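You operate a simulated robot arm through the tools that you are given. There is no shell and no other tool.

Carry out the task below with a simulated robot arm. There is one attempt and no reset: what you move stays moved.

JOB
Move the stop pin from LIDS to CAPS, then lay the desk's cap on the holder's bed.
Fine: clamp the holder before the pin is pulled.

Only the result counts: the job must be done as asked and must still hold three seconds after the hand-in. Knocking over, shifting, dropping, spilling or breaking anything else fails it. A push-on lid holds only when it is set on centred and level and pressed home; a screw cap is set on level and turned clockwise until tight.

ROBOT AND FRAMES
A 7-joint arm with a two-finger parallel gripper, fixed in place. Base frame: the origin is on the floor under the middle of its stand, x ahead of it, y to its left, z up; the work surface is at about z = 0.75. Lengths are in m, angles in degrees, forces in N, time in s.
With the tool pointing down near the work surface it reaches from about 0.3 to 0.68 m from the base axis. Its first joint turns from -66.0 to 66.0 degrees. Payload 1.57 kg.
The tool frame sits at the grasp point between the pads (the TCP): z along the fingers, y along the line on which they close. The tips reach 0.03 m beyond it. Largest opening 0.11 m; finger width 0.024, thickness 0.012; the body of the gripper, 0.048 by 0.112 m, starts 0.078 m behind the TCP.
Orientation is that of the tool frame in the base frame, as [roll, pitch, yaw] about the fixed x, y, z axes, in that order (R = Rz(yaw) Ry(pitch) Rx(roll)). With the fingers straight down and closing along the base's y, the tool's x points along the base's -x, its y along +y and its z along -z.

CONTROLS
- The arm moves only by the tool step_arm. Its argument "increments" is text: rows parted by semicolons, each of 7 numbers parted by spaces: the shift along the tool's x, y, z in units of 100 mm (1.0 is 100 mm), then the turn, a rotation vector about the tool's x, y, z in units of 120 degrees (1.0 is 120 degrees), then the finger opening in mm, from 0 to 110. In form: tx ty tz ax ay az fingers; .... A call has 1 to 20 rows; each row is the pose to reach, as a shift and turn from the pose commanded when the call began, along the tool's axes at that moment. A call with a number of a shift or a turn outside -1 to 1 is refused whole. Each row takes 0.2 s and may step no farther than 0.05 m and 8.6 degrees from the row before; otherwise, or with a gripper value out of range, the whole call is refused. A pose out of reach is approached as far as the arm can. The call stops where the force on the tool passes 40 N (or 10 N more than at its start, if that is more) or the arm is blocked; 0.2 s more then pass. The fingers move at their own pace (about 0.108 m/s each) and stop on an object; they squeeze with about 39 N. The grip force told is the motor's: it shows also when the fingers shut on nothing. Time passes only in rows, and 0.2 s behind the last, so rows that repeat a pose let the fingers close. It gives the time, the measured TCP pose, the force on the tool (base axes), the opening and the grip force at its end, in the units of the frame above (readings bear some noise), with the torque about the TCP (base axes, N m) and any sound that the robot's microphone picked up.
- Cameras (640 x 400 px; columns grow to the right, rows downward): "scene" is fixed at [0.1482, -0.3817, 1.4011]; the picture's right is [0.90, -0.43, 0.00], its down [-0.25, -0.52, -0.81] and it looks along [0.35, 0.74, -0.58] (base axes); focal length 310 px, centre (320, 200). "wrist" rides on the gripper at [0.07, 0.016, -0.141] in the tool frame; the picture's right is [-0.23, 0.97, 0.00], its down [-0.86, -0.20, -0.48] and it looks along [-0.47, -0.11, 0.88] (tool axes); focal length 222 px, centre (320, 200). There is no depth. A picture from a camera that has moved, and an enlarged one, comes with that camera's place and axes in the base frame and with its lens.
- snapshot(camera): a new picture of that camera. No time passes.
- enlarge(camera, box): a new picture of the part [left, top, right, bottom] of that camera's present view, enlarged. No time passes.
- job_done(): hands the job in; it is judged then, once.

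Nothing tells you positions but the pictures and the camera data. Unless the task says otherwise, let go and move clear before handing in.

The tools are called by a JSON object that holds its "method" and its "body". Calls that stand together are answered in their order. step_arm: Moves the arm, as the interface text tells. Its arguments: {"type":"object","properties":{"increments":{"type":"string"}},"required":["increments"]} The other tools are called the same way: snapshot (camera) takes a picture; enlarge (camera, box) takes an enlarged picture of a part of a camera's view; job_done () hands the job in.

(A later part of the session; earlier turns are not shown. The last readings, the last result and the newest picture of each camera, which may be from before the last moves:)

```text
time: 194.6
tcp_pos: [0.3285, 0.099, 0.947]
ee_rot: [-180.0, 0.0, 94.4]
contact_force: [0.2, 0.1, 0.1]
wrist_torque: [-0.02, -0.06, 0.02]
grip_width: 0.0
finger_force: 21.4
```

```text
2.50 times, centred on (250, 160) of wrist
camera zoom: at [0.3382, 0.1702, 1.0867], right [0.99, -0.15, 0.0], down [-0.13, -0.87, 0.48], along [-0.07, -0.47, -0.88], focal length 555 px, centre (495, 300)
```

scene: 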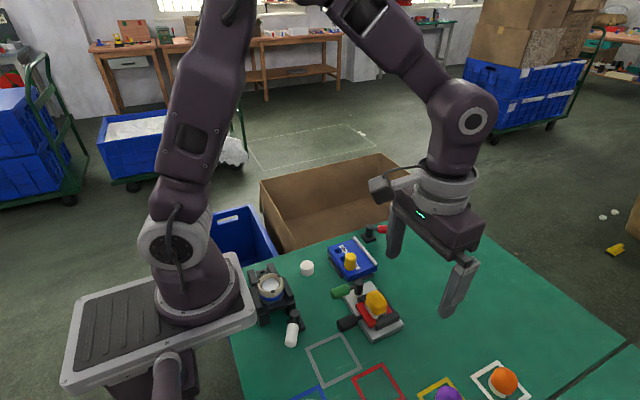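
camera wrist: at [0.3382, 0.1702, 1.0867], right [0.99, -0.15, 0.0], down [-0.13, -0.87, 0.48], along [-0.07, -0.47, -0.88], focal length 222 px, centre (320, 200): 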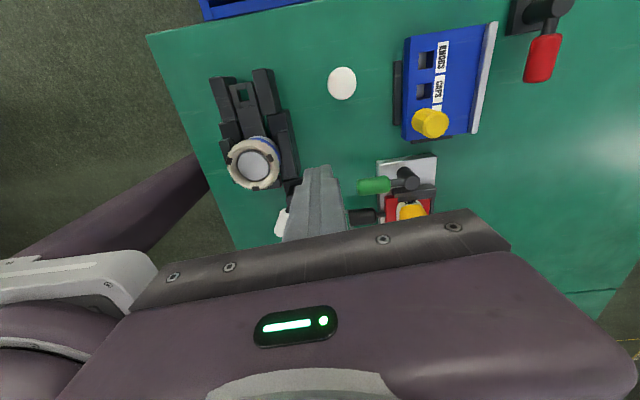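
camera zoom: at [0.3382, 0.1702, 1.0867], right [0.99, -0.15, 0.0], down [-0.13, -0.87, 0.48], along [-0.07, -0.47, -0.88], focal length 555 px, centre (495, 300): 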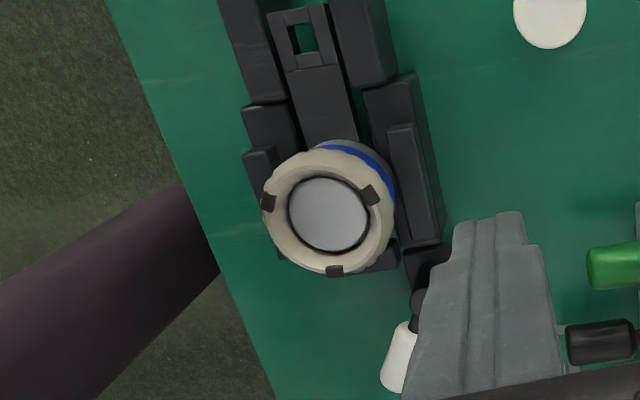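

{"method": "enlarge", "body": {"camera": "wrist", "box": [205, 60, 305, 200]}}

{"method": "enlarge", "body": {"camera": "wrist", "box": [220, 130, 290, 200]}}

{"method": "enlarge", "body": {"camera": "wrist", "box": [380, 0, 600, 160]}}

{"method": "enlarge", "body": {"camera": "scene", "box": [240, 255, 320, 355]}}

```text
2.86 times, centred on (255, 130) of wrist
camera zoom: at [0.3382, 0.1702, 1.0867], right [0.99, -0.15, 0.0], down [-0.13, -0.87, 0.48], along [-0.07, -0.47, -0.88], focal length 635 px, centre (506, 400)
```

zoom: 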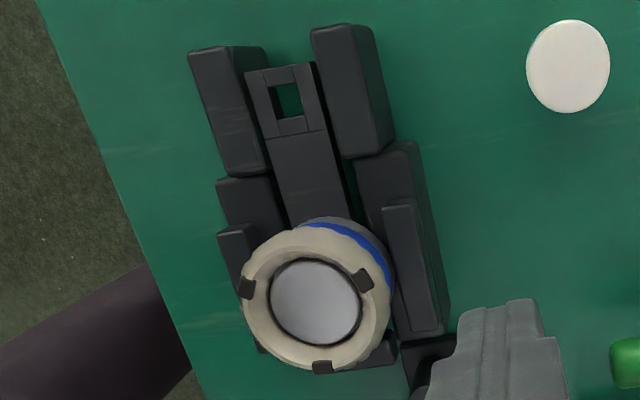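

```text
5.71 times, centred on (255, 165) of wrist
camera zoom: at [0.3382, 0.1702, 1.0867], right [0.99, -0.15, 0.0], down [-0.13, -0.87, 0.48], along [-0.07, -0.47, -0.88], focal length 1269 px, centre (691, 400)
```

zoom: 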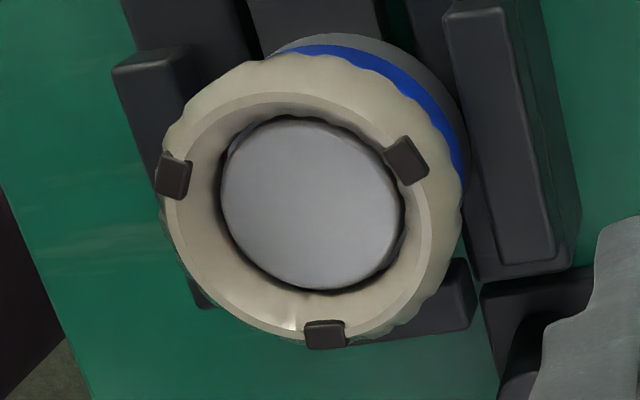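

```text
2.50 times, centred on (490, 80) of wrist
camera zoom: at [0.3382, 0.1702, 1.0867], right [0.99, -0.15, 0.0], down [-0.13, -0.87, 0.48], along [-0.07, -0.47, -0.88], focal length 555 px, centre (-105, 500)
```

zoom: 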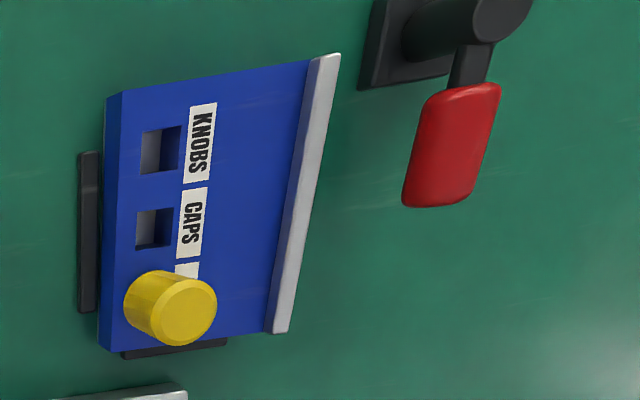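

```text
4.00 times, centred on (280, 305) of scene
camera zoom: at [0.1482, -0.3817, 1.4011], right [0.9, -0.43, 0.0], down [-0.25, -0.52, -0.81], along [0.35, 0.74, -0.58], focal length 1240 px, centre (480, -220)
```

zoom: 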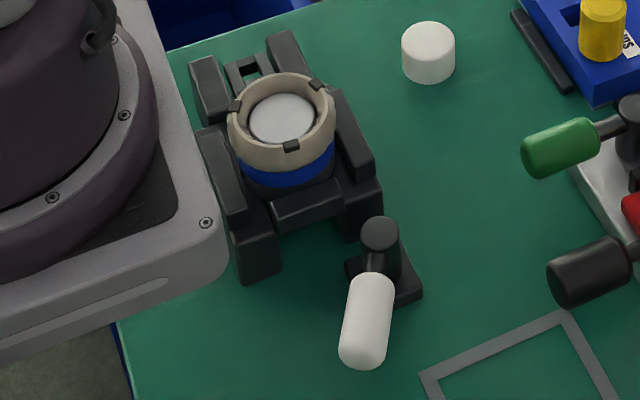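

The cup on rails is an ink cup over a plate, so the blue block remains the part holder. One combination remains untested: a vertical pin lift with the red lever at its -30° end. I'll swing the lever there and test.

{"method": "step_arm", "body": {"increments": "0.06 0.45 0 0 0 0 0; 0.1 0.85 0 0 0 0 0; 0.12 1.0 0 0 0 0 0; 0.12 1.0 0 0 0 0 0"}}

{"method": "step_arm", "body": {"increments": "0.06 0.45 0.2 0 0 0.018 0; 0.1 0.85 0.4 0 0 0.036 0; 0.12 1.0 0.6 0 0 0.037 0; 0.12 1.0 0.6 0 0 0.037 0"}}

{"method": "snapshot", "body": {"camera": "wrist"}}

```text
time: 195.6
tcp_pos: [0.4257, 0.1191, 0.9451]
ee_rot: [-179.9, 0.1, 94.4]
contact_force: [-0.8, 0.4, 0.3]
wrist_torque: [0.01, 0.05, -0.01]
grip_width: 0.0001
finger_force: 21.6
```

```text
time: 196.6
tcp_pos: [0.5265, 0.14, 0.8856]
ee_rot: [-179.9, 0.1, 90.1]
contact_force: [-0.6, 0.5, -0.4]
wrist_torque: [0.01, -0.01, 0.02]
grip_width: 0.0
finger_force: 21.4
```

```text
taken
camera wrist: at [0.5422, 0.2095, 1.0255], right [0.97, -0.23, 0.0], down [-0.2, -0.86, 0.48], along [-0.11, -0.47, -0.88], focal length 222 px, centre (320, 200)
```

wrist: 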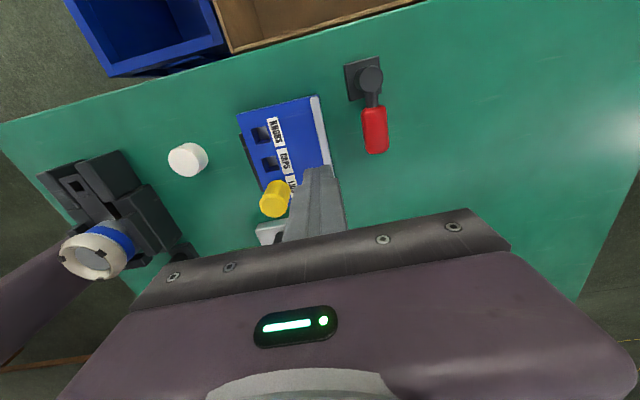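

{"method": "step_arm", "body": {"increments": "0.04 0.303 0 0 0 0 0; 0.04 0.303 0.4 0 0 0 0; 0.04 0.303 0.81 0 0 0 0; 0.076 0.319 0.81 0 0 0 0; 0.039 0.41 0.81 0 0 0 0; 0.017 0.506 0.81 0 0 0 0; 0.013 0.604 0.81 0 0 0 0; 0.026 0.701 0.81 0 0 0 0; 0.056 0.795 0.81 0 0 0 0; 0.101 0.882 0.81 0 0 0 0; 0.12 0.893 0.81 0 0 0 0"}}

{"method": "snapshot", "body": {"camera": "wrist"}}

{"method": "enlarge", "body": {"camera": "scene", "box": [320, 210, 410, 290]}}

```text
time: 199.0
tcp_pos: [0.6144, 0.149, 0.8053]
ee_rot: [-179.8, 0.2, 90.0]
contact_force: [-2.5, -3.2, -4.2]
wrist_torque: [-0.11, 0.07, 0.01]
grip_width: 0.0002
finger_force: 21.2
```

```text
taken
camera wrist: at [0.6308, 0.2206, 0.9447], right [0.97, -0.23, 0.0], down [-0.2, -0.85, 0.48], along [-0.11, -0.47, -0.88], focal length 222 px, centre (320, 200)
```

wrist: 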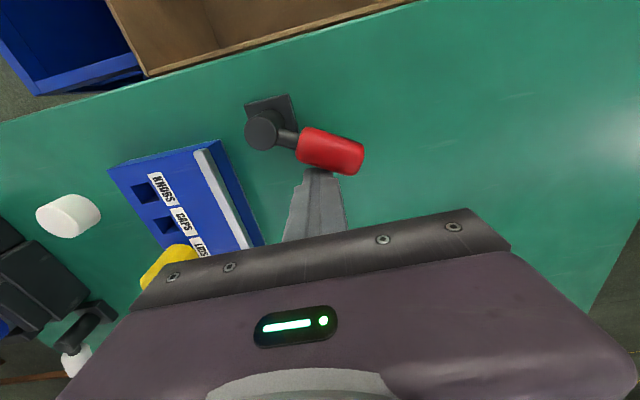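

```text
5.00 times, centred on (365, 250) of scene
camera zoom: at [0.1483, -0.3818, 1.4011], right [0.9, -0.43, 0.0], down [-0.25, -0.52, -0.81], along [0.35, 0.74, -0.58], focal length 1550 px, centre (95, -50)
```

zoom: 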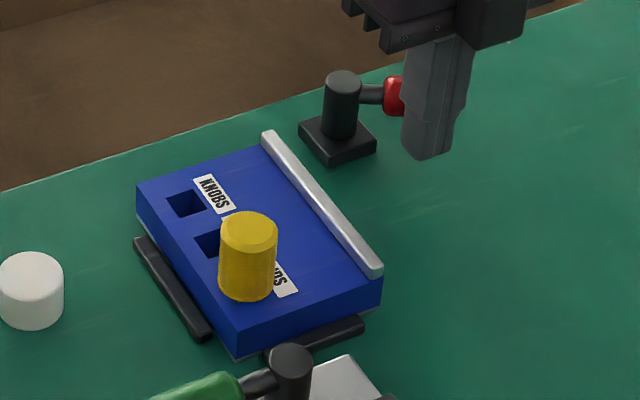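

{"method": "step_arm", "body": {"increments": "-0.08 -0.05 0 0 0 0 0; -0.08 -0.05 -0.35 0 0 0 0; -0.1 -0.2 -0.7 0 0 0 20; -0.2 -0.6 -0.8 0 0 0 60; -0.3 -0.9 -0.8 0 0 0 60; -0.4 -1.0 -0.8 0 0 0 60; -0.475 -1.0 -0.8 0 0 0 60"}}

{"method": "step_arm", "body": {"increments": "0 -0.3 0 0 0 0 60; 0 -0.5 0 0 0 0 60; 0 -0.5 0.2 0 0 0 60; 0 -0.5 0.3 0 0 0 60; 0 -0.5 0.3 0 0 0 60"}}

{"method": "enlarge", "body": {"camera": "wrist", "box": [220, 80, 420, 230]}}

```text
time: 200.6
tcp_pos: [0.5135, 0.1024, 0.8826]
ee_rot: [-179.9, 0.0, 90.1]
contact_force: [0.2, 0.5, -0.2]
wrist_torque: [-0.01, -0.01, 0.0]
grip_width: 0.0599
finger_force: 0.1
```

```text
time: 201.8
tcp_pos: [0.464, 0.1028, 0.8565]
ee_rot: [179.9, 0.0, 90.2]
contact_force: [0.0, -0.3, 0.5]
wrist_torque: [-0.01, 0.01, 0.01]
grip_width: 0.0598
finger_force: 0.1
```

```text
2.67 times, centred on (320, 155) of wrist
camera zoom: at [0.4806, 0.1735, 0.9961], right [0.97, -0.23, 0.0], down [-0.2, -0.85, 0.48], along [-0.11, -0.47, -0.88], focal length 592 px, centre (320, 320)
```

zoom: 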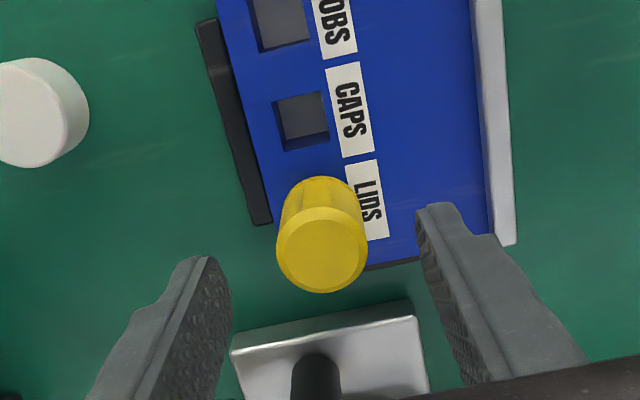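

Pin is centred under the tool. I'll descend, close on it and do the 2 mm lift test.

{"method": "step_arm", "body": {"increments": "0 0 0.2 0 0 0 60; 0 0 0.4 0 0 0 60; 0 0 0.445 0 0 0 60; 0 0 0.445 0 0 0 36; 0 0 0.445 0 0 0 28; 0 0 0.445 0 0 0 24; 0 0 0.445 0 0 0 24"}}

{"method": "enlarge", "body": {"camera": "scene", "box": [335, 240, 385, 290]}}

{"method": "step_arm", "body": {"increments": "0 0 -0.01 0 0 0 24; 0 0 -0.02 0 0 0 24; 0 0 -0.025 0 0 0 24"}}

{"method": "enlarge", "body": {"camera": "scene", "box": [335, 240, 385, 290]}}

```text
time: 203.4
tcp_pos: [0.466, 0.102, 0.8087]
ee_rot: [-180.0, 0.0, 90.1]
contact_force: [0.8, -0.3, -0.8]
wrist_torque: [0.0, -0.22, 0.0]
grip_width: 0.0285
finger_force: 38.5
```

```text
8.00 times, centred on (360, 265) of scene
camera zoom: at [0.1482, -0.3817, 1.4011], right [0.9, -0.43, 0.0], down [-0.25, -0.52, -0.81], along [0.35, 0.74, -0.58], focal length 2480 px, centre (0, -320)
```

zoom: 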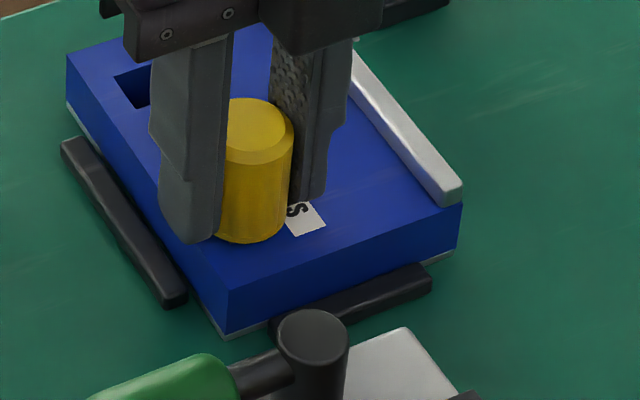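

```text
time: 204.2
tcp_pos: [0.4651, 0.103, 0.8125]
ee_rot: [-179.9, 0.0, 90.1]
contact_force: [0.8, 0.6, -2.9]
wrist_torque: [-0.07, 0.13, 0.04]
grip_width: 0.0284
finger_force: 38.8
```

```text
8.00 times, centred on (360, 265) of scene
camera zoom: at [0.1483, -0.3817, 1.4011], right [0.9, -0.43, 0.0], down [-0.25, -0.52, -0.81], along [0.35, 0.74, -0.58], focal length 2480 px, centre (0, -320)
```

zoom: 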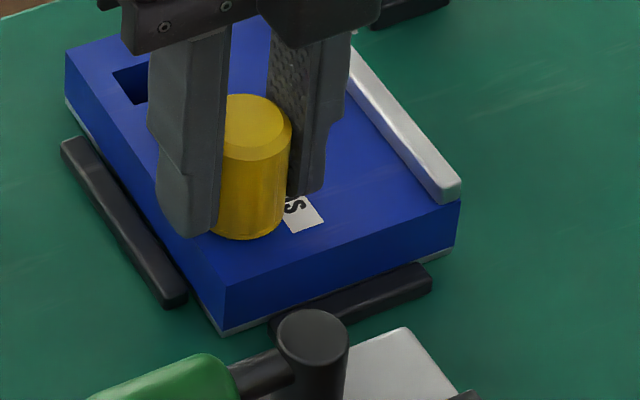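

The block lifts with the pin here too (≈2.9 N), so I'll set it down at once. Then I'll compare the clamp base closely in open and closed states for any jaw or moving part.

{"method": "step_arm", "body": {"increments": "0 0 0.012 0 0 0 24; 0 0 0.025 0 0 0 24; 0 0 0.026 0 0 0 24; 0 0 0.026 0 0 0 40; 0 0 0.026 0 0 0 60; 0 0 -0.2 0 0 0 60; 0 0 -0.5 0 0 0 60; 0 0 -0.5 0 0 0 60"}}

{"method": "enlarge", "body": {"camera": "scene", "box": [350, 210, 410, 250]}}

{"method": "enlarge", "body": {"camera": "scene", "box": [320, 210, 410, 290]}}

{"method": "snapshot", "body": {"camera": "wrist"}}

```text
time: 206.0
tcp_pos: [0.464, 0.1028, 0.8623]
ee_rot: [-179.9, 0.1, 90.0]
contact_force: [0.7, 0.0, -0.5]
wrist_torque: [0.01, 0.01, -0.04]
grip_width: 0.0601
finger_force: 0.0
```

```text
10.00 times, centred on (380, 230) of scene
camera zoom: at [0.1482, -0.3817, 1.4011], right [0.9, -0.43, 0.0], down [-0.25, -0.52, -0.81], along [0.35, 0.74, -0.58], focal length 3101 px, centre (-280, -100)
```

zoom: 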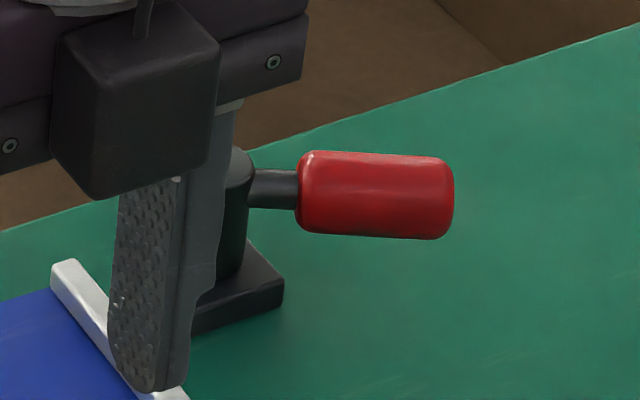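

```text
5.00 times, centred on (365, 250) of scene
camera zoom: at [0.1482, -0.3817, 1.4011], right [0.9, -0.43, 0.0], down [-0.25, -0.52, -0.81], along [0.35, 0.74, -0.58], focal length 1550 px, centre (95, -50)
```

zoom: 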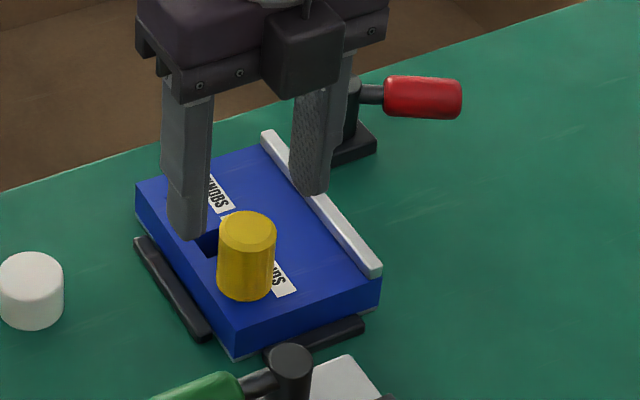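

```text
taken
camera wrist: at [0.4794, 0.1735, 1.0035], right [0.97, -0.23, 0.0], down [-0.2, -0.85, 0.48], along [-0.11, -0.47, -0.88], focal length 222 px, centre (320, 200)
```

wrist: 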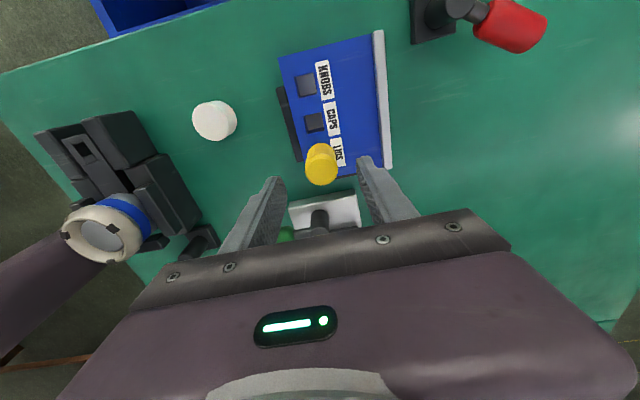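

{"method": "enlarge", "body": {"camera": "wrist", "box": [260, 60, 330, 190]}}

{"method": "enlarge", "body": {"camera": "wrist", "box": [300, 150, 400, 210]}}

{"method": "enlarge", "body": {"camera": "wrist", "box": [340, 0, 560, 180]}}

```text
3.08 times, centred on (295, 125) of wrist
camera zoom: at [0.4794, 0.1735, 1.0035], right [0.97, -0.23, 0.0], down [-0.2, -0.85, 0.48], along [-0.11, -0.47, -0.88], focal length 684 px, centre (397, 431)
```

zoom: 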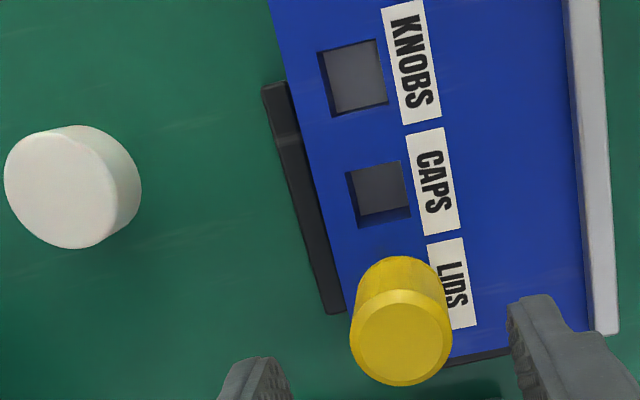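

```text
6.40 times, centred on (350, 180) of wrist
camera zoom: at [0.4794, 0.1735, 1.0035], right [0.97, -0.23, 0.0], down [-0.2, -0.85, 0.48], along [-0.11, -0.47, -0.88], focal length 1422 px, centre (128, 328)
```

zoom: 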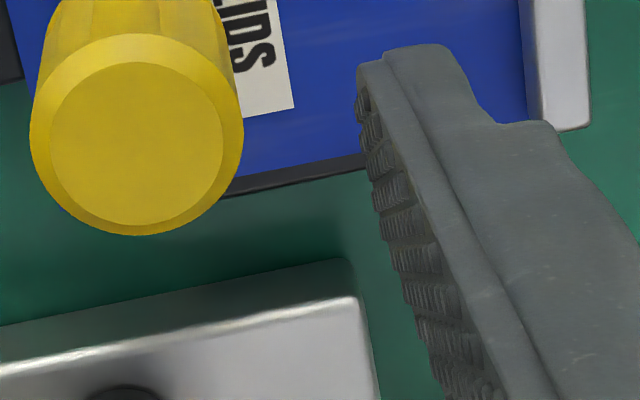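

```text
2.22 times, centred on (450, 90) of wrist
camera zoom: at [0.4794, 0.1735, 1.0035], right [0.97, -0.23, 0.0], down [-0.2, -0.85, 0.48], along [-0.11, -0.47, -0.88], focal length 494 px, centre (31, 444)
```

zoom: 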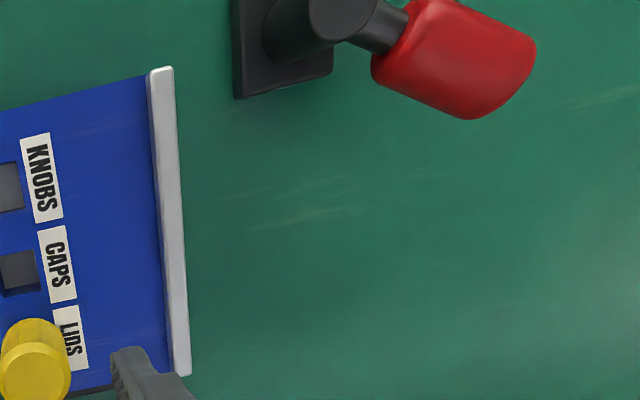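

Nothing else near the block can act as a clamp, and the pin may only be dragging the block because my grip twists it in its hole. I'll close the red lever again (its clamped end), then re-grip the pin and null the side forces and torque before a tiny lift.

{"method": "step_arm", "body": {"increments": "0.2 0.4 0 0 0 0 30; 0.5 0.8 0 0 0 0 0; 0.8 1.0 0 0 0 0 0; 1.0 1.0 0 0 0 0 0; 1.0 1.0 0 0 0 0 0"}}

{"method": "step_arm", "body": {"increments": "0.01 0.4 0 0 0 0 0; 0.01 0.755 0 0 0 0 0; 0.01 0.755 0.3 0 0 0 0; 0.01 0.755 0.58 0 0 0 0; -0.05 0.725 0.58 0 0 0 0; -0.142 0.716 0.58 0 0 0 0; -0.23 0.692 0.58 0 0 0 0; -0.312 0.654 0.58 0 0 0 0; -0.386 0.602 0.58 0 0 0 0; -0.45 0.538 0.58 0 0 0 0; -0.48 0.505 0.58 0 0 0 0; -0.502 0.464 0.58 0 0 0 0; -0.514 0.44 0.58 0 0 0 0; -0.514 0.42 0.58 0 0 0 0; -0.514 0.41 0.58 0 0 0 0"}}

{"method": "enlarge", "body": {"camera": "scene", "box": [320, 210, 410, 290]}}

```text
time: 207.2
tcp_pos: [0.5638, 0.2021, 0.8636]
ee_rot: [-180.0, 0.0, 90.1]
contact_force: [1.2, 0.4, 0.1]
wrist_torque: [-0.02, 0.01, -0.03]
grip_width: 0.0
finger_force: 21.3
```

```text
time: 210.4
tcp_pos: [0.6108, 0.152, 0.8038]
ee_rot: [179.3, -0.1, 90.1]
contact_force: [8.8, 1.5, -5.7]
wrist_torque: [-0.07, -0.15, -0.12]
grip_width: 0.0
finger_force: 21.5
stopped in row 15: the force on the tool passed its limit at 42 N (the readings are from after the stop); the commanded pose is now the measured one
```

```text
5.00 times, centred on (365, 250) of scene
camera zoom: at [0.1485, -0.3817, 1.4011], right [0.9, -0.43, 0.0], down [-0.25, -0.52, -0.81], along [0.35, 0.74, -0.58], focal length 1550 px, centre (95, -50)
```

zoom: 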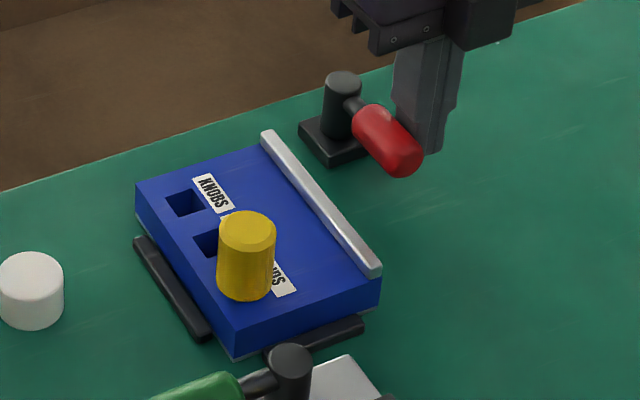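

{"method": "step_arm", "body": {"increments": "0 0.08 0 0.003 0 0 0; 0 0.08 -0.35 0.006 0 0 0; 0 0.05 -0.6 0.006 0 0 20; -0.15 -0.4 -0.6 0.006 0 0 60; -0.3 -0.8 -0.6 0.006 0 0 60; -0.45 -1.0 -0.6 0.006 0 0 60; -0.49 -1.0 -0.6 0.006 0 0 60"}}

{"method": "step_arm", "body": {"increments": "0 -0.3 0 0 0 0 60; 0 -0.47 0 0 0 0 60; 0 -0.47 0.1 0 0 0 60; 0 -0.47 0.1 0 0 0 60"}}

{"method": "enlarge", "body": {"camera": "wrist", "box": [220, 80, 420, 230]}}

```text
time: 212.0
tcp_pos: [0.5063, 0.1014, 0.8638]
ee_rot: [-179.9, -0.1, 90.0]
contact_force: [-0.3, 0.3, -0.2]
wrist_torque: [0.01, -0.02, 0.0]
grip_width: 0.0602
finger_force: 0.1
```

```text
time: 213.0
tcp_pos: [0.4613, 0.1017, 0.8539]
ee_rot: [-179.7, -0.1, 90.1]
contact_force: [0.3, -0.3, 0.1]
wrist_torque: [0.0, 0.04, -0.02]
grip_width: 0.0599
finger_force: 0.0
```

```text
2.67 times, centred on (320, 155) of wrist
camera zoom: at [0.4773, 0.1722, 0.9947], right [0.97, -0.23, 0.0], down [-0.2, -0.86, 0.48], along [-0.11, -0.47, -0.88], focal length 592 px, centre (320, 320)
```

zoom: 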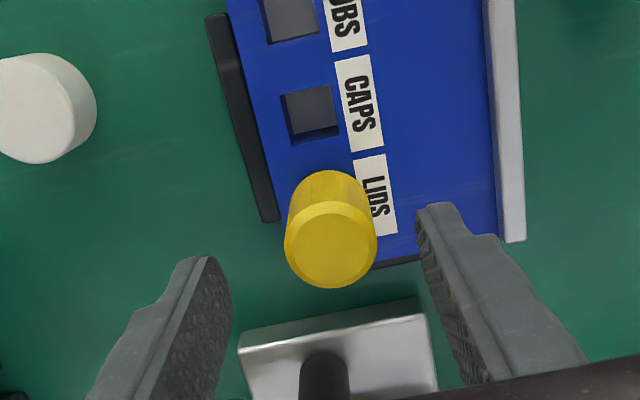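

{"method": "step_arm", "body": {"increments": "0.016 0.034 0 0 0 0 60; 0.016 0.034 0.2 0 0 0 60; 0.016 0.034 0.38 0 0 0 60; 0.016 0.034 0.42 0 0 0 60; 0.016 0.034 0.42 0 0 0 45"}}

{"method": "enlarge", "body": {"camera": "wrist", "box": [220, 80, 420, 230]}}

```text
time: 214.2
tcp_pos: [0.465, 0.1041, 0.8124]
ee_rot: [-179.8, -0.1, 90.0]
contact_force: [-0.2, 0.6, -0.7]
wrist_torque: [0.02, -0.03, 0.02]
grip_width: 0.0453
finger_force: 0.1
```

```text
2.67 times, centred on (320, 155) of wrist
camera zoom: at [0.4807, 0.1748, 0.9529], right [0.97, -0.23, 0.0], down [-0.2, -0.86, 0.48], along [-0.11, -0.47, -0.88], focal length 592 px, centre (320, 320)
```

zoom: 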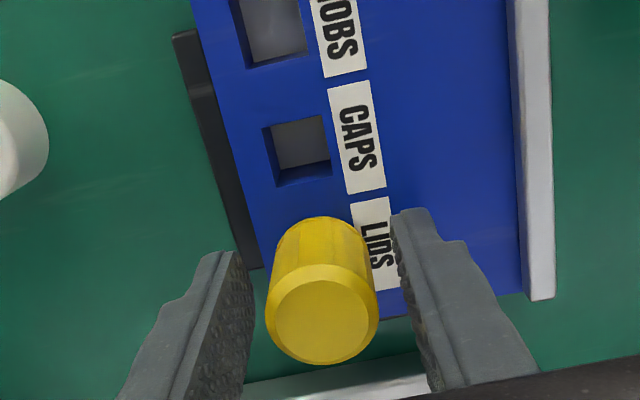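

{"method": "step_arm", "body": {"increments": "0 0 0 0 0 0 34; 0 0 0 0 0 0 28; 0 0 0 0 0 0 24; 0 0 0 0 0 0 24"}}

{"method": "step_arm", "body": {"increments": "0 0 0 0 0 0 24; 0 0 0 0 0 0 24"}}

{"method": "enlarge", "body": {"camera": "scene", "box": [335, 240, 385, 290]}}

```text
time: 215.2
tcp_pos: [0.4652, 0.1043, 0.8118]
ee_rot: [-179.8, -0.1, 90.1]
contact_force: [0.4, -0.1, 2.9]
wrist_torque: [0.01, -0.35, -0.01]
grip_width: 0.0285
finger_force: 38.5
```

```text
time: 215.8
tcp_pos: [0.4637, 0.1049, 0.8125]
ee_rot: [-179.7, -0.1, 90.1]
contact_force: [0.4, 0.7, 4.4]
wrist_torque: [0.01, -0.48, 0.02]
grip_width: 0.0287
finger_force: 38.7
```

```text
8.00 times, centred on (360, 265) of scene
camera zoom: at [0.1482, -0.3817, 1.4011], right [0.9, -0.43, 0.0], down [-0.25, -0.52, -0.81], along [0.35, 0.74, -0.58], focal length 2480 px, centre (0, -320)
```

zoom: 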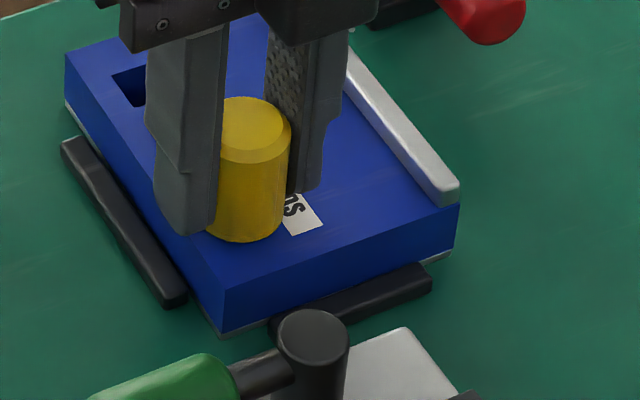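

Gripping the pin puts a clear twist about y (−0.4 N·m) on it, so it jams in its hole. I'll rotate the tool slightly about that axis to null the torque.

{"method": "step_arm", "body": {"increments": "0 0 0 -0.002 0 0 24; 0 0 0 -0.0042 0 0 24; 0 0 0 -0.0042 0 0 24"}}

{"method": "step_arm", "body": {"increments": "0 0 0 -0.002 0 0 24; 0 0 0 -0.0042 0 0 24; 0 0 0 -0.0042 0 0 24"}}

```text
time: 216.6
tcp_pos: [0.4641, 0.1045, 0.8116]
ee_rot: [179.9, -0.1, 90.1]
contact_force: [0.0, 0.2, -0.2]
wrist_torque: [0.04, 0.21, 0.01]
grip_width: 0.0285
finger_force: 38.8
```

```text
time: 217.4
tcp_pos: [0.4641, 0.1057, 0.8118]
ee_rot: [179.2, -0.1, 90.0]
contact_force: [-5.5, 0.6, 12.7]
wrist_torque: [0.01, 0.71, -0.04]
grip_width: 0.0288
finger_force: 38.7
```

{"method": "step_arm", "body": {"increments": "0 0 0 0.003 0 0 24; 0 0 0 0.0055 0 0 24; 0 0 0 0.0055 0 0 24"}}

{"method": "step_arm", "body": {"increments": "0 0 0 0 0 0 24; 0 0 0 0 0 0 24"}}

```text
time: 218.2
tcp_pos: [0.4648, 0.1032, 0.8108]
ee_rot: [179.9, -0.1, 90.0]
contact_force: [1.7, 2.2, 1.0]
wrist_torque: [0.05, -0.18, 0.01]
grip_width: 0.0287
finger_force: 38.7
```

```text
time: 218.8
tcp_pos: [0.464, 0.1035, 0.8124]
ee_rot: [179.9, -0.1, 90.0]
contact_force: [0.4, -0.2, -0.3]
wrist_torque: [-0.01, -0.1, 0.01]
grip_width: 0.0285
finger_force: 38.3
```

{"method": "step_arm", "body": {"increments": "0 0 0 -0.0008 0 0 24; 0 0 0 -0.0008 0 0 24; 0 0 0 -0.0008 0 0 24"}}

{"method": "enlarge", "body": {"camera": "scene", "box": [335, 240, 385, 290]}}

{"method": "step_arm", "body": {"increments": "0 0 -0.01 0 0 0 24; 0 0 -0.02 0 0 0 24; 0 0 -0.02 0 0 0 24"}}

{"method": "enlarge", "body": {"camera": "scene", "box": [335, 240, 385, 290]}}

```text
time: 219.6
tcp_pos: [0.4638, 0.1041, 0.8106]
ee_rot: [179.9, 0.0, 90.1]
contact_force: [-0.8, 0.1, -0.6]
wrist_torque: [-0.06, 0.22, 0.03]
grip_width: 0.0286
finger_force: 39.0
```

```text
8.00 times, centred on (360, 265) of scene
camera zoom: at [0.1482, -0.3817, 1.4011], right [0.9, -0.43, 0.0], down [-0.25, -0.52, -0.81], along [0.35, 0.74, -0.58], focal length 2480 px, centre (0, -320)
```

zoom: 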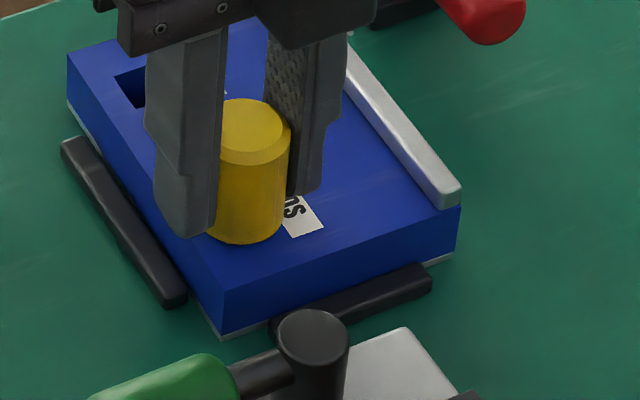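

```text
time: 220.4
tcp_pos: [0.464, 0.103, 0.8137]
ee_rot: [179.8, 0.0, 90.1]
contact_force: [0.6, -0.4, -2.8]
wrist_torque: [-0.08, 0.16, 0.0]
grip_width: 0.0288
finger_force: 38.7
```

```text
8.00 times, centred on (360, 265) of scene
camera zoom: at [0.1483, -0.3817, 1.4011], right [0.9, -0.43, 0.0], down [-0.25, -0.52, -0.81], along [0.35, 0.74, -0.58], focal length 2480 px, centre (0, -320)
```

zoom: 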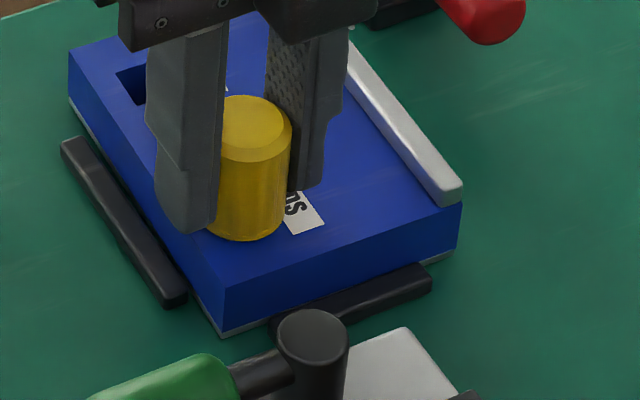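

Even with most of the twist removed, the off-centre pin drags the light block, so a working clamp really is needed. I'll set it down and release; the white lever is the only lever not yet tried, so I'll check it next (carefully, and put it back if it does nothing).

{"method": "step_arm", "body": {"increments": "0 0 0.01 0 0 0 24; 0 0 0.021 0 0 0 24; 0 0 0.021 0 0 0 40; 0 0 0.021 0 0 0 60; 0 0 -0.2 0 0 0 60; 0 0 -0.6 0 0 0 60; 0 0 -1.0 0 0 0 60"}}

{"method": "enlarge", "body": {"camera": "scene", "box": [320, 210, 410, 290]}}

{"method": "enlarge", "body": {"camera": "scene", "box": [250, 290, 330, 360]}}

```text
time: 222.0
tcp_pos: [0.465, 0.1034, 0.915]
ee_rot: [179.8, -0.2, 90.0]
contact_force: [-0.4, 0.8, 0.6]
wrist_torque: [-0.02, 0.04, -0.02]
grip_width: 0.0599
finger_force: 0.2
```

```text
5.00 times, centred on (365, 250) of scene
camera zoom: at [0.1482, -0.3817, 1.4011], right [0.9, -0.43, 0.0], down [-0.25, -0.52, -0.81], along [0.35, 0.74, -0.58], focal length 1550 px, centre (95, -50)
```

zoom: 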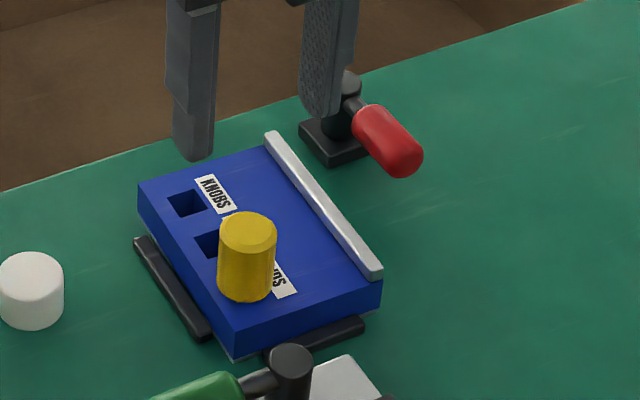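

```text
5.71 times, centred on (290, 325) of scene
camera zoom: at [0.1482, -0.3817, 1.4011], right [0.9, -0.43, 0.0], down [-0.25, -0.52, -0.81], along [0.35, 0.74, -0.58], focal length 1772 px, centre (491, -514)
```

zoom: 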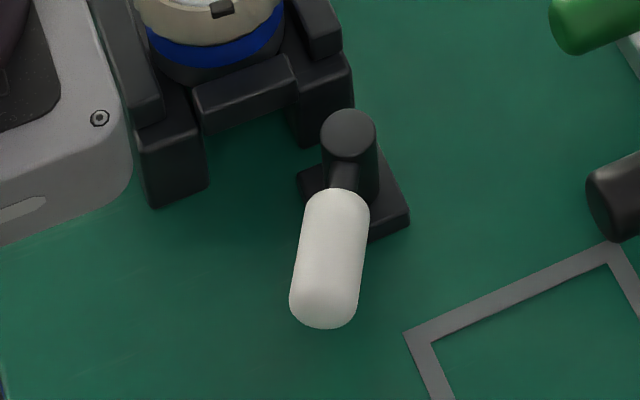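

Before deciding, I'll go and look at the white lever from close by, turning the tool back and tilting it toward the base.

{"method": "step_arm", "body": {"increments": "-0.3 -0.3 0 0 0 -0.06 30; -0.6 -0.6 0 0 0 -0.12 0; -0.9 -0.8 0 0 0 -0.18 0; -1.0 -0.9 0 0 0 -0.24 0; -1.0 -0.9 0 0 0 -0.3 0; -1.0 -0.9 0 0 0 -0.36 0; -1.0 -0.9 0 0 0 -0.42 0; -1.0 -0.9 0 0 0 -0.48 0; -1.0 -0.9 0 0 0 -0.54 0; -1.0 -0.9 0 0 0 -0.6 0; -1.0 -0.9 0 0 0 -0.66 0; -1.0 -0.9 0 0 0 -0.72 0; -1.0 -0.9 0 0 0 -0.75 0; -1.0 -0.9 0 0 0 -0.75 0"}}

{"method": "step_arm", "body": {"increments": "0.2 -0.2 0 0 0.06 0 0; 0.4 -0.4 0 0 0.12 0 0; 0.4 -0.4 0 0 0.18 0 0; 0.4 -0.4 0 0 0.24 0 0; 0.4 -0.4 0 0 0.29 0 0; 0.4 -0.4 0 0 0.29 0 0"}}

{"method": "snapshot", "body": {"camera": "wrist"}}

{"method": "enlarge", "body": {"camera": "wrist", "box": [220, 40, 420, 180]}}

```text
time: 225.0
tcp_pos: [0.3748, 0.0033, 0.9137]
ee_rot: [179.9, 0.3, -179.8]
contact_force: [-0.2, 0.2, 0.4]
wrist_torque: [0.0, 0.03, 0.0]
grip_width: 0.0003
finger_force: 22.1
```

```text
time: 226.4
tcp_pos: [0.3342, -0.0362, 0.9148]
ee_rot: [179.9, -34.7, -179.9]
contact_force: [0.1, 0.7, -1.0]
wrist_torque: [0.02, -0.01, 0.02]
grip_width: 0.0
finger_force: 21.3
```

```text
taken
camera wrist: at [0.356, -0.0195, 1.0695], right [0.19, 0.97, -0.13], down [0.98, -0.2, -0.09], along [-0.12, -0.11, -0.99], focal length 222 px, centre (320, 200)
```

wrist: 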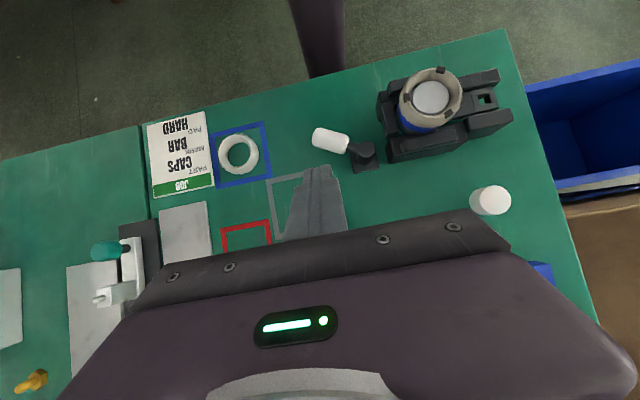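

```text
2.86 times, centred on (320, 110) of wrist
camera zoom: at [0.356, -0.0195, 1.0695], right [0.19, 0.97, -0.13], down [0.98, -0.2, -0.09], along [-0.12, -0.11, -0.99], focal length 635 px, centre (320, 457)
```

zoom: 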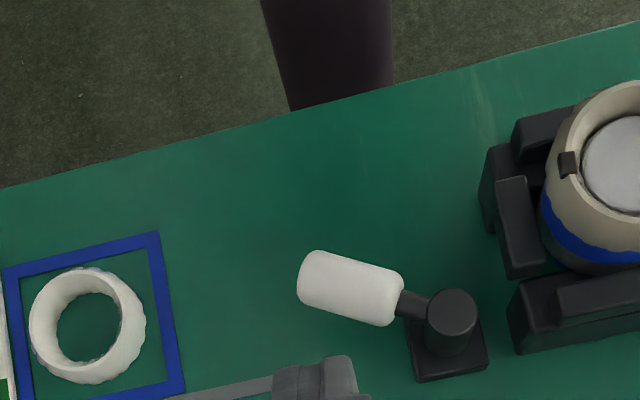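

The gray disc in the cup fixture is the same ~37 mm diameter as the desk's cap and has a guiding cone around it, so that fixture may be the holder with its bed, and the white lever its clamp. I'll check whether the arm can actually reach there tool-down.

{"method": "step_arm", "body": {"increments": "0 0 0 0 -0.06 0 0; 0 0 0 0 -0.12 0 0; 0 0 0 0 -0.18 0 0; 0 0 0 0 -0.24 0 0; 0 0 0 0 -0.29 0 0; 0 0 0 0 -0.29 0 0"}}

{"method": "step_arm", "body": {"increments": "0.2 0 0.2 0 0 0 0; 0.4 0 0.4 0 0 0 0; 0.5 0 0.6 0 0 0 0; 0.6 0 0.6 0 0 0 0; 0.6 0 0.6 0 0 0 0"}}

{"method": "snapshot", "body": {"camera": "scene"}}

```text
time: 227.8
tcp_pos: [0.3347, -0.0363, 0.9138]
ee_rot: [179.9, 0.4, -180.0]
contact_force: [0.3, 0.8, -0.6]
wrist_torque: [-0.01, 0.0, 0.0]
grip_width: 0.0002
finger_force: 21.1
```

```text
time: 229.0
tcp_pos: [0.2956, -0.0338, 0.8603]
ee_rot: [-178.6, -1.1, -178.1]
contact_force: [-0.2, -0.2, 0.1]
wrist_torque: [-0.01, 0.01, 0.05]
grip_width: 0.0002
finger_force: 21.5
out of reach, approached as far as the arm can: row 2, 3, 4, 5
```

```text
taken
```

scene: 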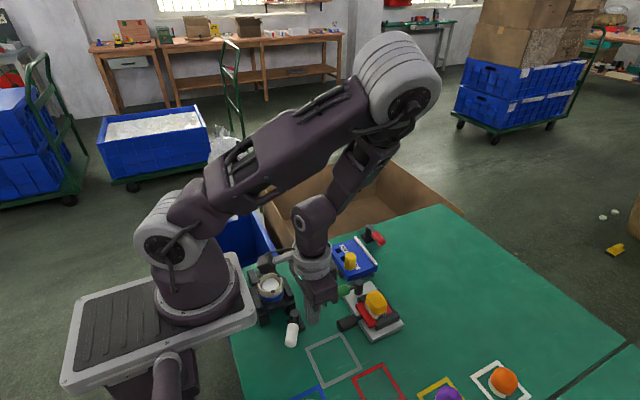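

Tool-down the arm stops at about x = 0.296 here, so that fixture needs a tilted tool. As the white lever is the only one not yet tried, I'll tilt and try it gently, ready to put it back if it has no effect.

{"method": "step_arm", "body": {"increments": "-0.2 0 -0.3 0 0 0 0; -0.4 0 -0.5 0 0 0 0; -0.4 0 -0.5 0 0 0 0"}}

{"method": "step_arm", "body": {"increments": "0 0 0 0 0.06 0 0; 0 0 0 0 0.12 0 0; 0 0 0 0 0.18 0 0; 0 0 0 0 0.24 0 0; 0 0 0 0 0.29 0 0; 0 0 0 0 0.29 0 0"}}

```text
time: 229.8
tcp_pos: [0.3355, -0.0353, 0.9114]
ee_rot: [-180.0, 0.3, -180.0]
contact_force: [-0.4, -0.5, -0.9]
wrist_torque: [0.01, 0.01, -0.01]
grip_width: 0.0002
finger_force: 21.0
out of reach, approached as far as the arm can: row 1
```

```text
time: 231.2
tcp_pos: [0.3356, -0.0321, 0.9108]
ee_rot: [180.0, -34.7, -180.0]
contact_force: [0.5, -0.4, -0.5]
wrist_torque: [0.02, -0.04, -0.04]
grip_width: 0.0
finger_force: 21.6
```

{"method": "step_arm", "body": {"increments": "-0.08 -0.06 0.3 0 0 0 0; -0.156 -0.115 0.574 0 0 0 0; -0.156 -0.115 0.574 0 0 0 0"}}

{"method": "snapshot", "body": {"camera": "wrist"}}

{"method": "enlarge", "body": {"camera": "scene", "box": [230, 260, 350, 360]}}

```text
time: 232.0
tcp_pos: [0.3153, -0.0454, 0.8516]
ee_rot: [179.9, -34.6, -179.8]
contact_force: [0.8, 0.3, -0.7]
wrist_torque: [-0.02, -0.03, 0.03]
grip_width: 0.0001
finger_force: 21.7
```

```text
taken
camera wrist: at [0.3372, -0.0282, 1.0079], right [0.19, 0.97, -0.13], down [0.98, -0.2, -0.09], along [-0.11, -0.11, -0.99], focal length 222 px, centre (320, 200)
```

wrist: 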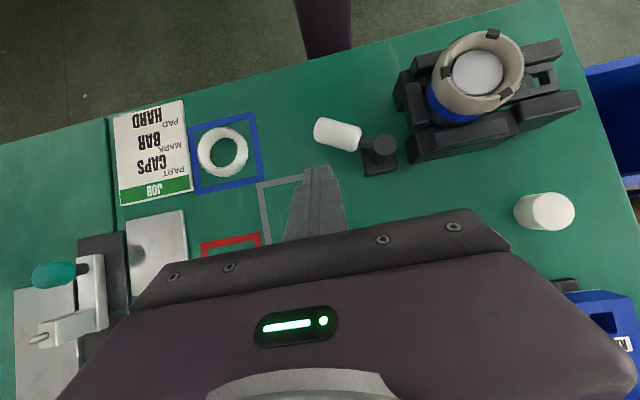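

```text
4.00 times, centred on (290, 310) of scene
camera zoom: at [0.1482, -0.3817, 1.4011], right [0.9, -0.43, 0.0], down [-0.25, -0.52, -0.81], along [0.35, 0.74, -0.58], focal length 1240 px, centre (440, -240)
```

zoom: 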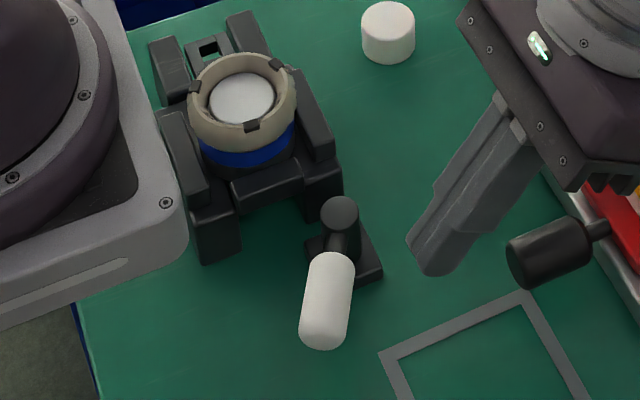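

{"method": "step_arm", "body": {"increments": "-0.02 0.01 0.25 0 0 0 0; -0.052 0.024 0.518 0 0 0 0; -0.052 0.024 0.518 0 0 0 0"}}

{"method": "enlarge", "body": {"camera": "wrist", "box": [220, 90, 420, 230]}}

{"method": "enlarge", "body": {"camera": "scene", "box": [230, 260, 350, 360]}}

```text
time: 232.8
tcp_pos: [0.2901, -0.0436, 0.8064]
ee_rot: [179.8, -34.5, -180.0]
contact_force: [0.7, -0.7, -0.2]
wrist_torque: [0.04, 0.0, 0.02]
grip_width: 0.0002
finger_force: 21.4
```

```text
2.86 times, centred on (320, 160) of wrist
camera zoom: at [0.3127, -0.0263, 0.9623], right [0.19, 0.97, -0.13], down [0.98, -0.2, -0.09], along [-0.11, -0.11, -0.99], focal length 635 px, centre (320, 314)
```

zoom: 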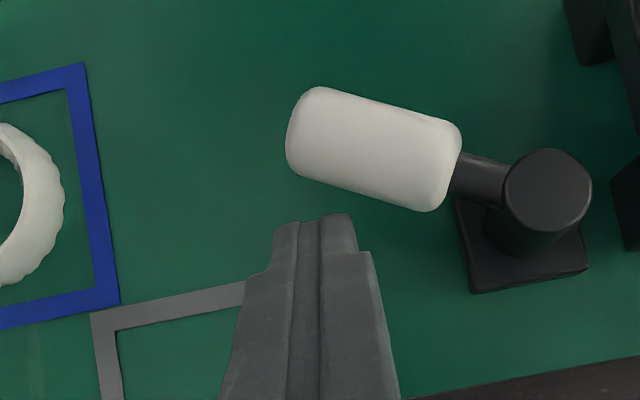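

```text
4.00 times, centred on (290, 310) of scene
camera zoom: at [0.1482, -0.3817, 1.4011], right [0.9, -0.43, 0.0], down [-0.25, -0.52, -0.81], along [0.35, 0.74, -0.58], focal length 1240 px, centre (440, -240)
```

zoom: 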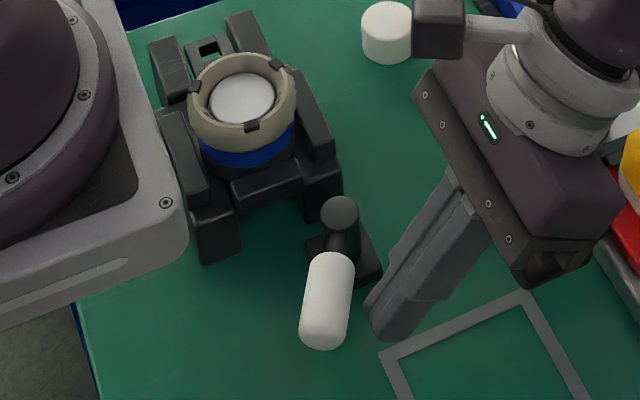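

{"method": "step_arm", "body": {"increments": "0.0632 0.061 0.044 0 0 0 0; 0.1437 0.074 0.1 0 0 0 0; 0.22 0.103 0.153 0 0 0 0"}}

{"method": "enlarge", "body": {"camera": "wrist", "box": [220, 90, 420, 230]}}

{"method": "enlarge", "body": {"camera": "scene", "box": [230, 260, 350, 360]}}

```text
time: 233.6
tcp_pos: [0.2629, -0.0324, 0.8086]
ee_rot: [179.9, -34.6, -179.9]
contact_force: [4.2, -1.8, 0.1]
wrist_torque: [-0.02, -0.08, -0.01]
grip_width: 0.0
finger_force: 21.3
```

```text
2.86 times, centred on (320, 160) of wrist
camera zoom: at [0.2864, -0.016, 0.9639], right [0.19, 0.97, -0.13], down [0.98, -0.2, -0.09], along [-0.12, -0.11, -0.99], focal length 635 px, centre (320, 314)
```

zoom: 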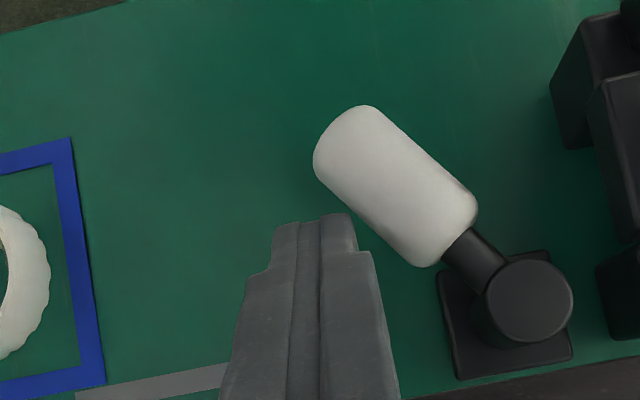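

```text
4.00 times, centred on (290, 310) of scene
camera zoom: at [0.1483, -0.3818, 1.4011], right [0.9, -0.43, 0.0], down [-0.25, -0.52, -0.81], along [0.35, 0.74, -0.58], focal length 1240 px, centre (440, -240)
```

zoom: 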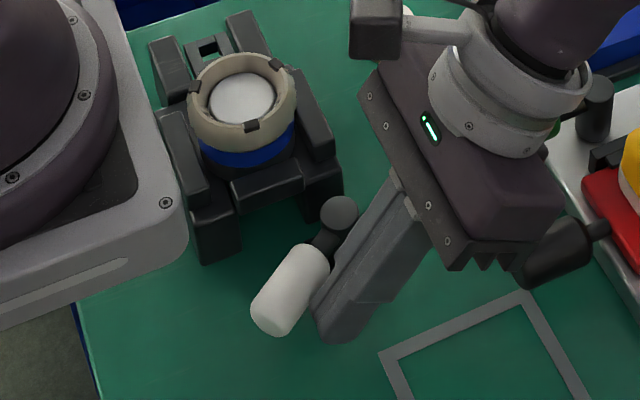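

{"method": "step_arm", "body": {"increments": "0.068 0.037 0.047 0 0 0 0; 0.132 0.097 0.092 0 0 0 0; 0.186 0.169 0.13 0 0 0 0; 0.23 0.252 0.16 0 0 0 0; 0.2455 0.299 0.171 0 0 0 0"}}

{"method": "enlarge", "body": {"camera": "wrist", "box": [220, 90, 420, 230]}}

{"method": "enlarge", "body": {"camera": "scene", "box": [230, 260, 350, 360]}}

```text
time: 234.8
tcp_pos: [0.2342, -0.0049, 0.8101]
ee_rot: [-179.9, -34.5, -180.0]
contact_force: [13.4, -29.0, 17.5]
wrist_torque: [-0.36, 0.06, 0.24]
grip_width: 0.0
finger_force: 21.3
```

```text
2.86 times, centred on (320, 160) of wrist
camera zoom: at [0.2562, 0.0128, 0.9649], right [0.19, 0.97, -0.13], down [0.98, -0.2, -0.09], along [-0.11, -0.11, -0.99], focal length 635 px, centre (320, 314)
```

zoom: 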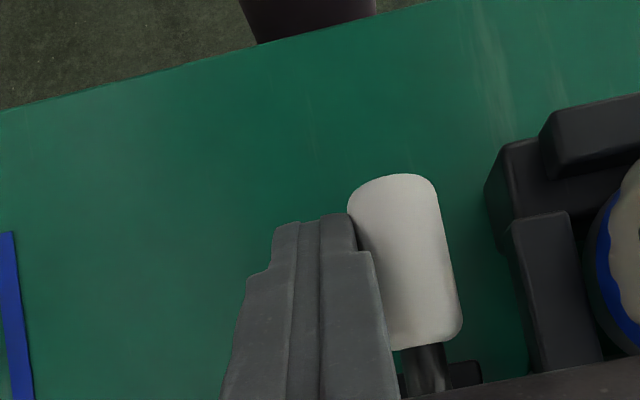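

```text
4.00 times, centred on (290, 310) of scene
camera zoom: at [0.1484, -0.3824, 1.4009], right [0.9, -0.43, 0.0], down [-0.25, -0.52, -0.82], along [0.35, 0.74, -0.58], focal length 1240 px, centre (440, -240)
```

zoom: 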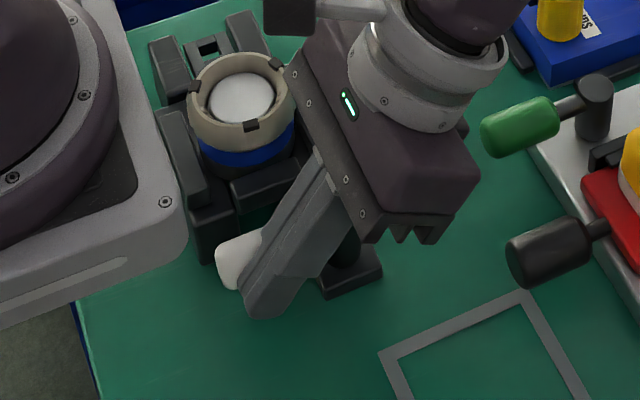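

The white lever turned to its clockwise stop (~-180°) without a sound. I'll back out along the tool axis, untilt, and test whether the blue block is held now.

{"method": "step_arm", "body": {"increments": "0 -0.1 0 0 0 0 0; 0 -0.12 -0.35 0 0 0 0; 0 -0.12 -0.7 0 0 0 0; 0 -0.12 -1.0 0 0 0 0; 0 -0.12 -1.0 0 0 0 0"}}

{"method": "step_arm", "body": {"increments": "-0.3 0.1 0 0 -0.06 0 0; -0.6 0.2 0 0 -0.12 0 0; -0.8 0.3 0 0 -0.18 0 0; -0.8 0.4 0 0 -0.24 0 0; -0.8 0.5 0 0 -0.29 0 0; -0.8 0.5 0 0 -0.29 0 0"}}

{"method": "snapshot", "body": {"camera": "wrist"}}

{"method": "enlarge", "body": {"camera": "scene", "box": [230, 230, 400, 360]}}

```text
time: 236.0
tcp_pos: [0.2931, -0.0142, 0.8917]
ee_rot: [179.8, -34.7, -179.9]
contact_force: [-0.4, 0.3, -0.1]
wrist_torque: [0.02, 0.01, 0.0]
grip_width: 0.0
finger_force: 20.9
```

```text
time: 237.4
tcp_pos: [0.358, 0.0349, 0.8454]
ee_rot: [179.9, 0.4, -179.9]
contact_force: [0.1, 0.0, 0.6]
wrist_torque: [-0.01, 0.01, 0.0]
grip_width: 0.0001
finger_force: 21.8
```

```text
taken
camera wrist: at [0.2867, 0.0518, 0.9858], right [0.23, 0.97, 0.0], down [0.85, -0.2, 0.48], along [0.47, -0.11, -0.88], focal length 222 px, centre (320, 200)
```

wrist: 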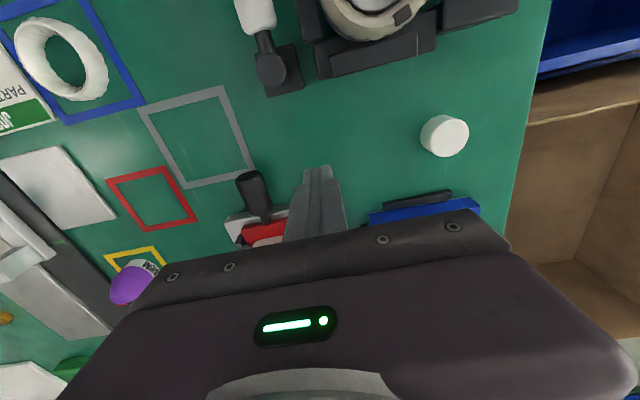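

```text
3.08 times, centred on (315, 295) of scene
camera zoom: at [0.1482, -0.3817, 1.4011], right [0.9, -0.43, 0.0], down [-0.25, -0.52, -0.81], along [0.35, 0.74, -0.58], focal length 954 px, centre (335, -92)
```

zoom: 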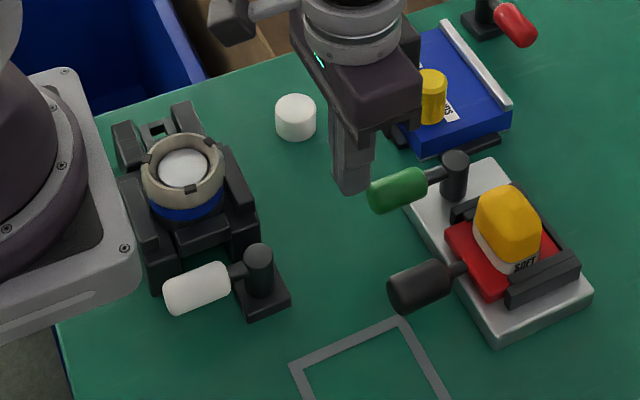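

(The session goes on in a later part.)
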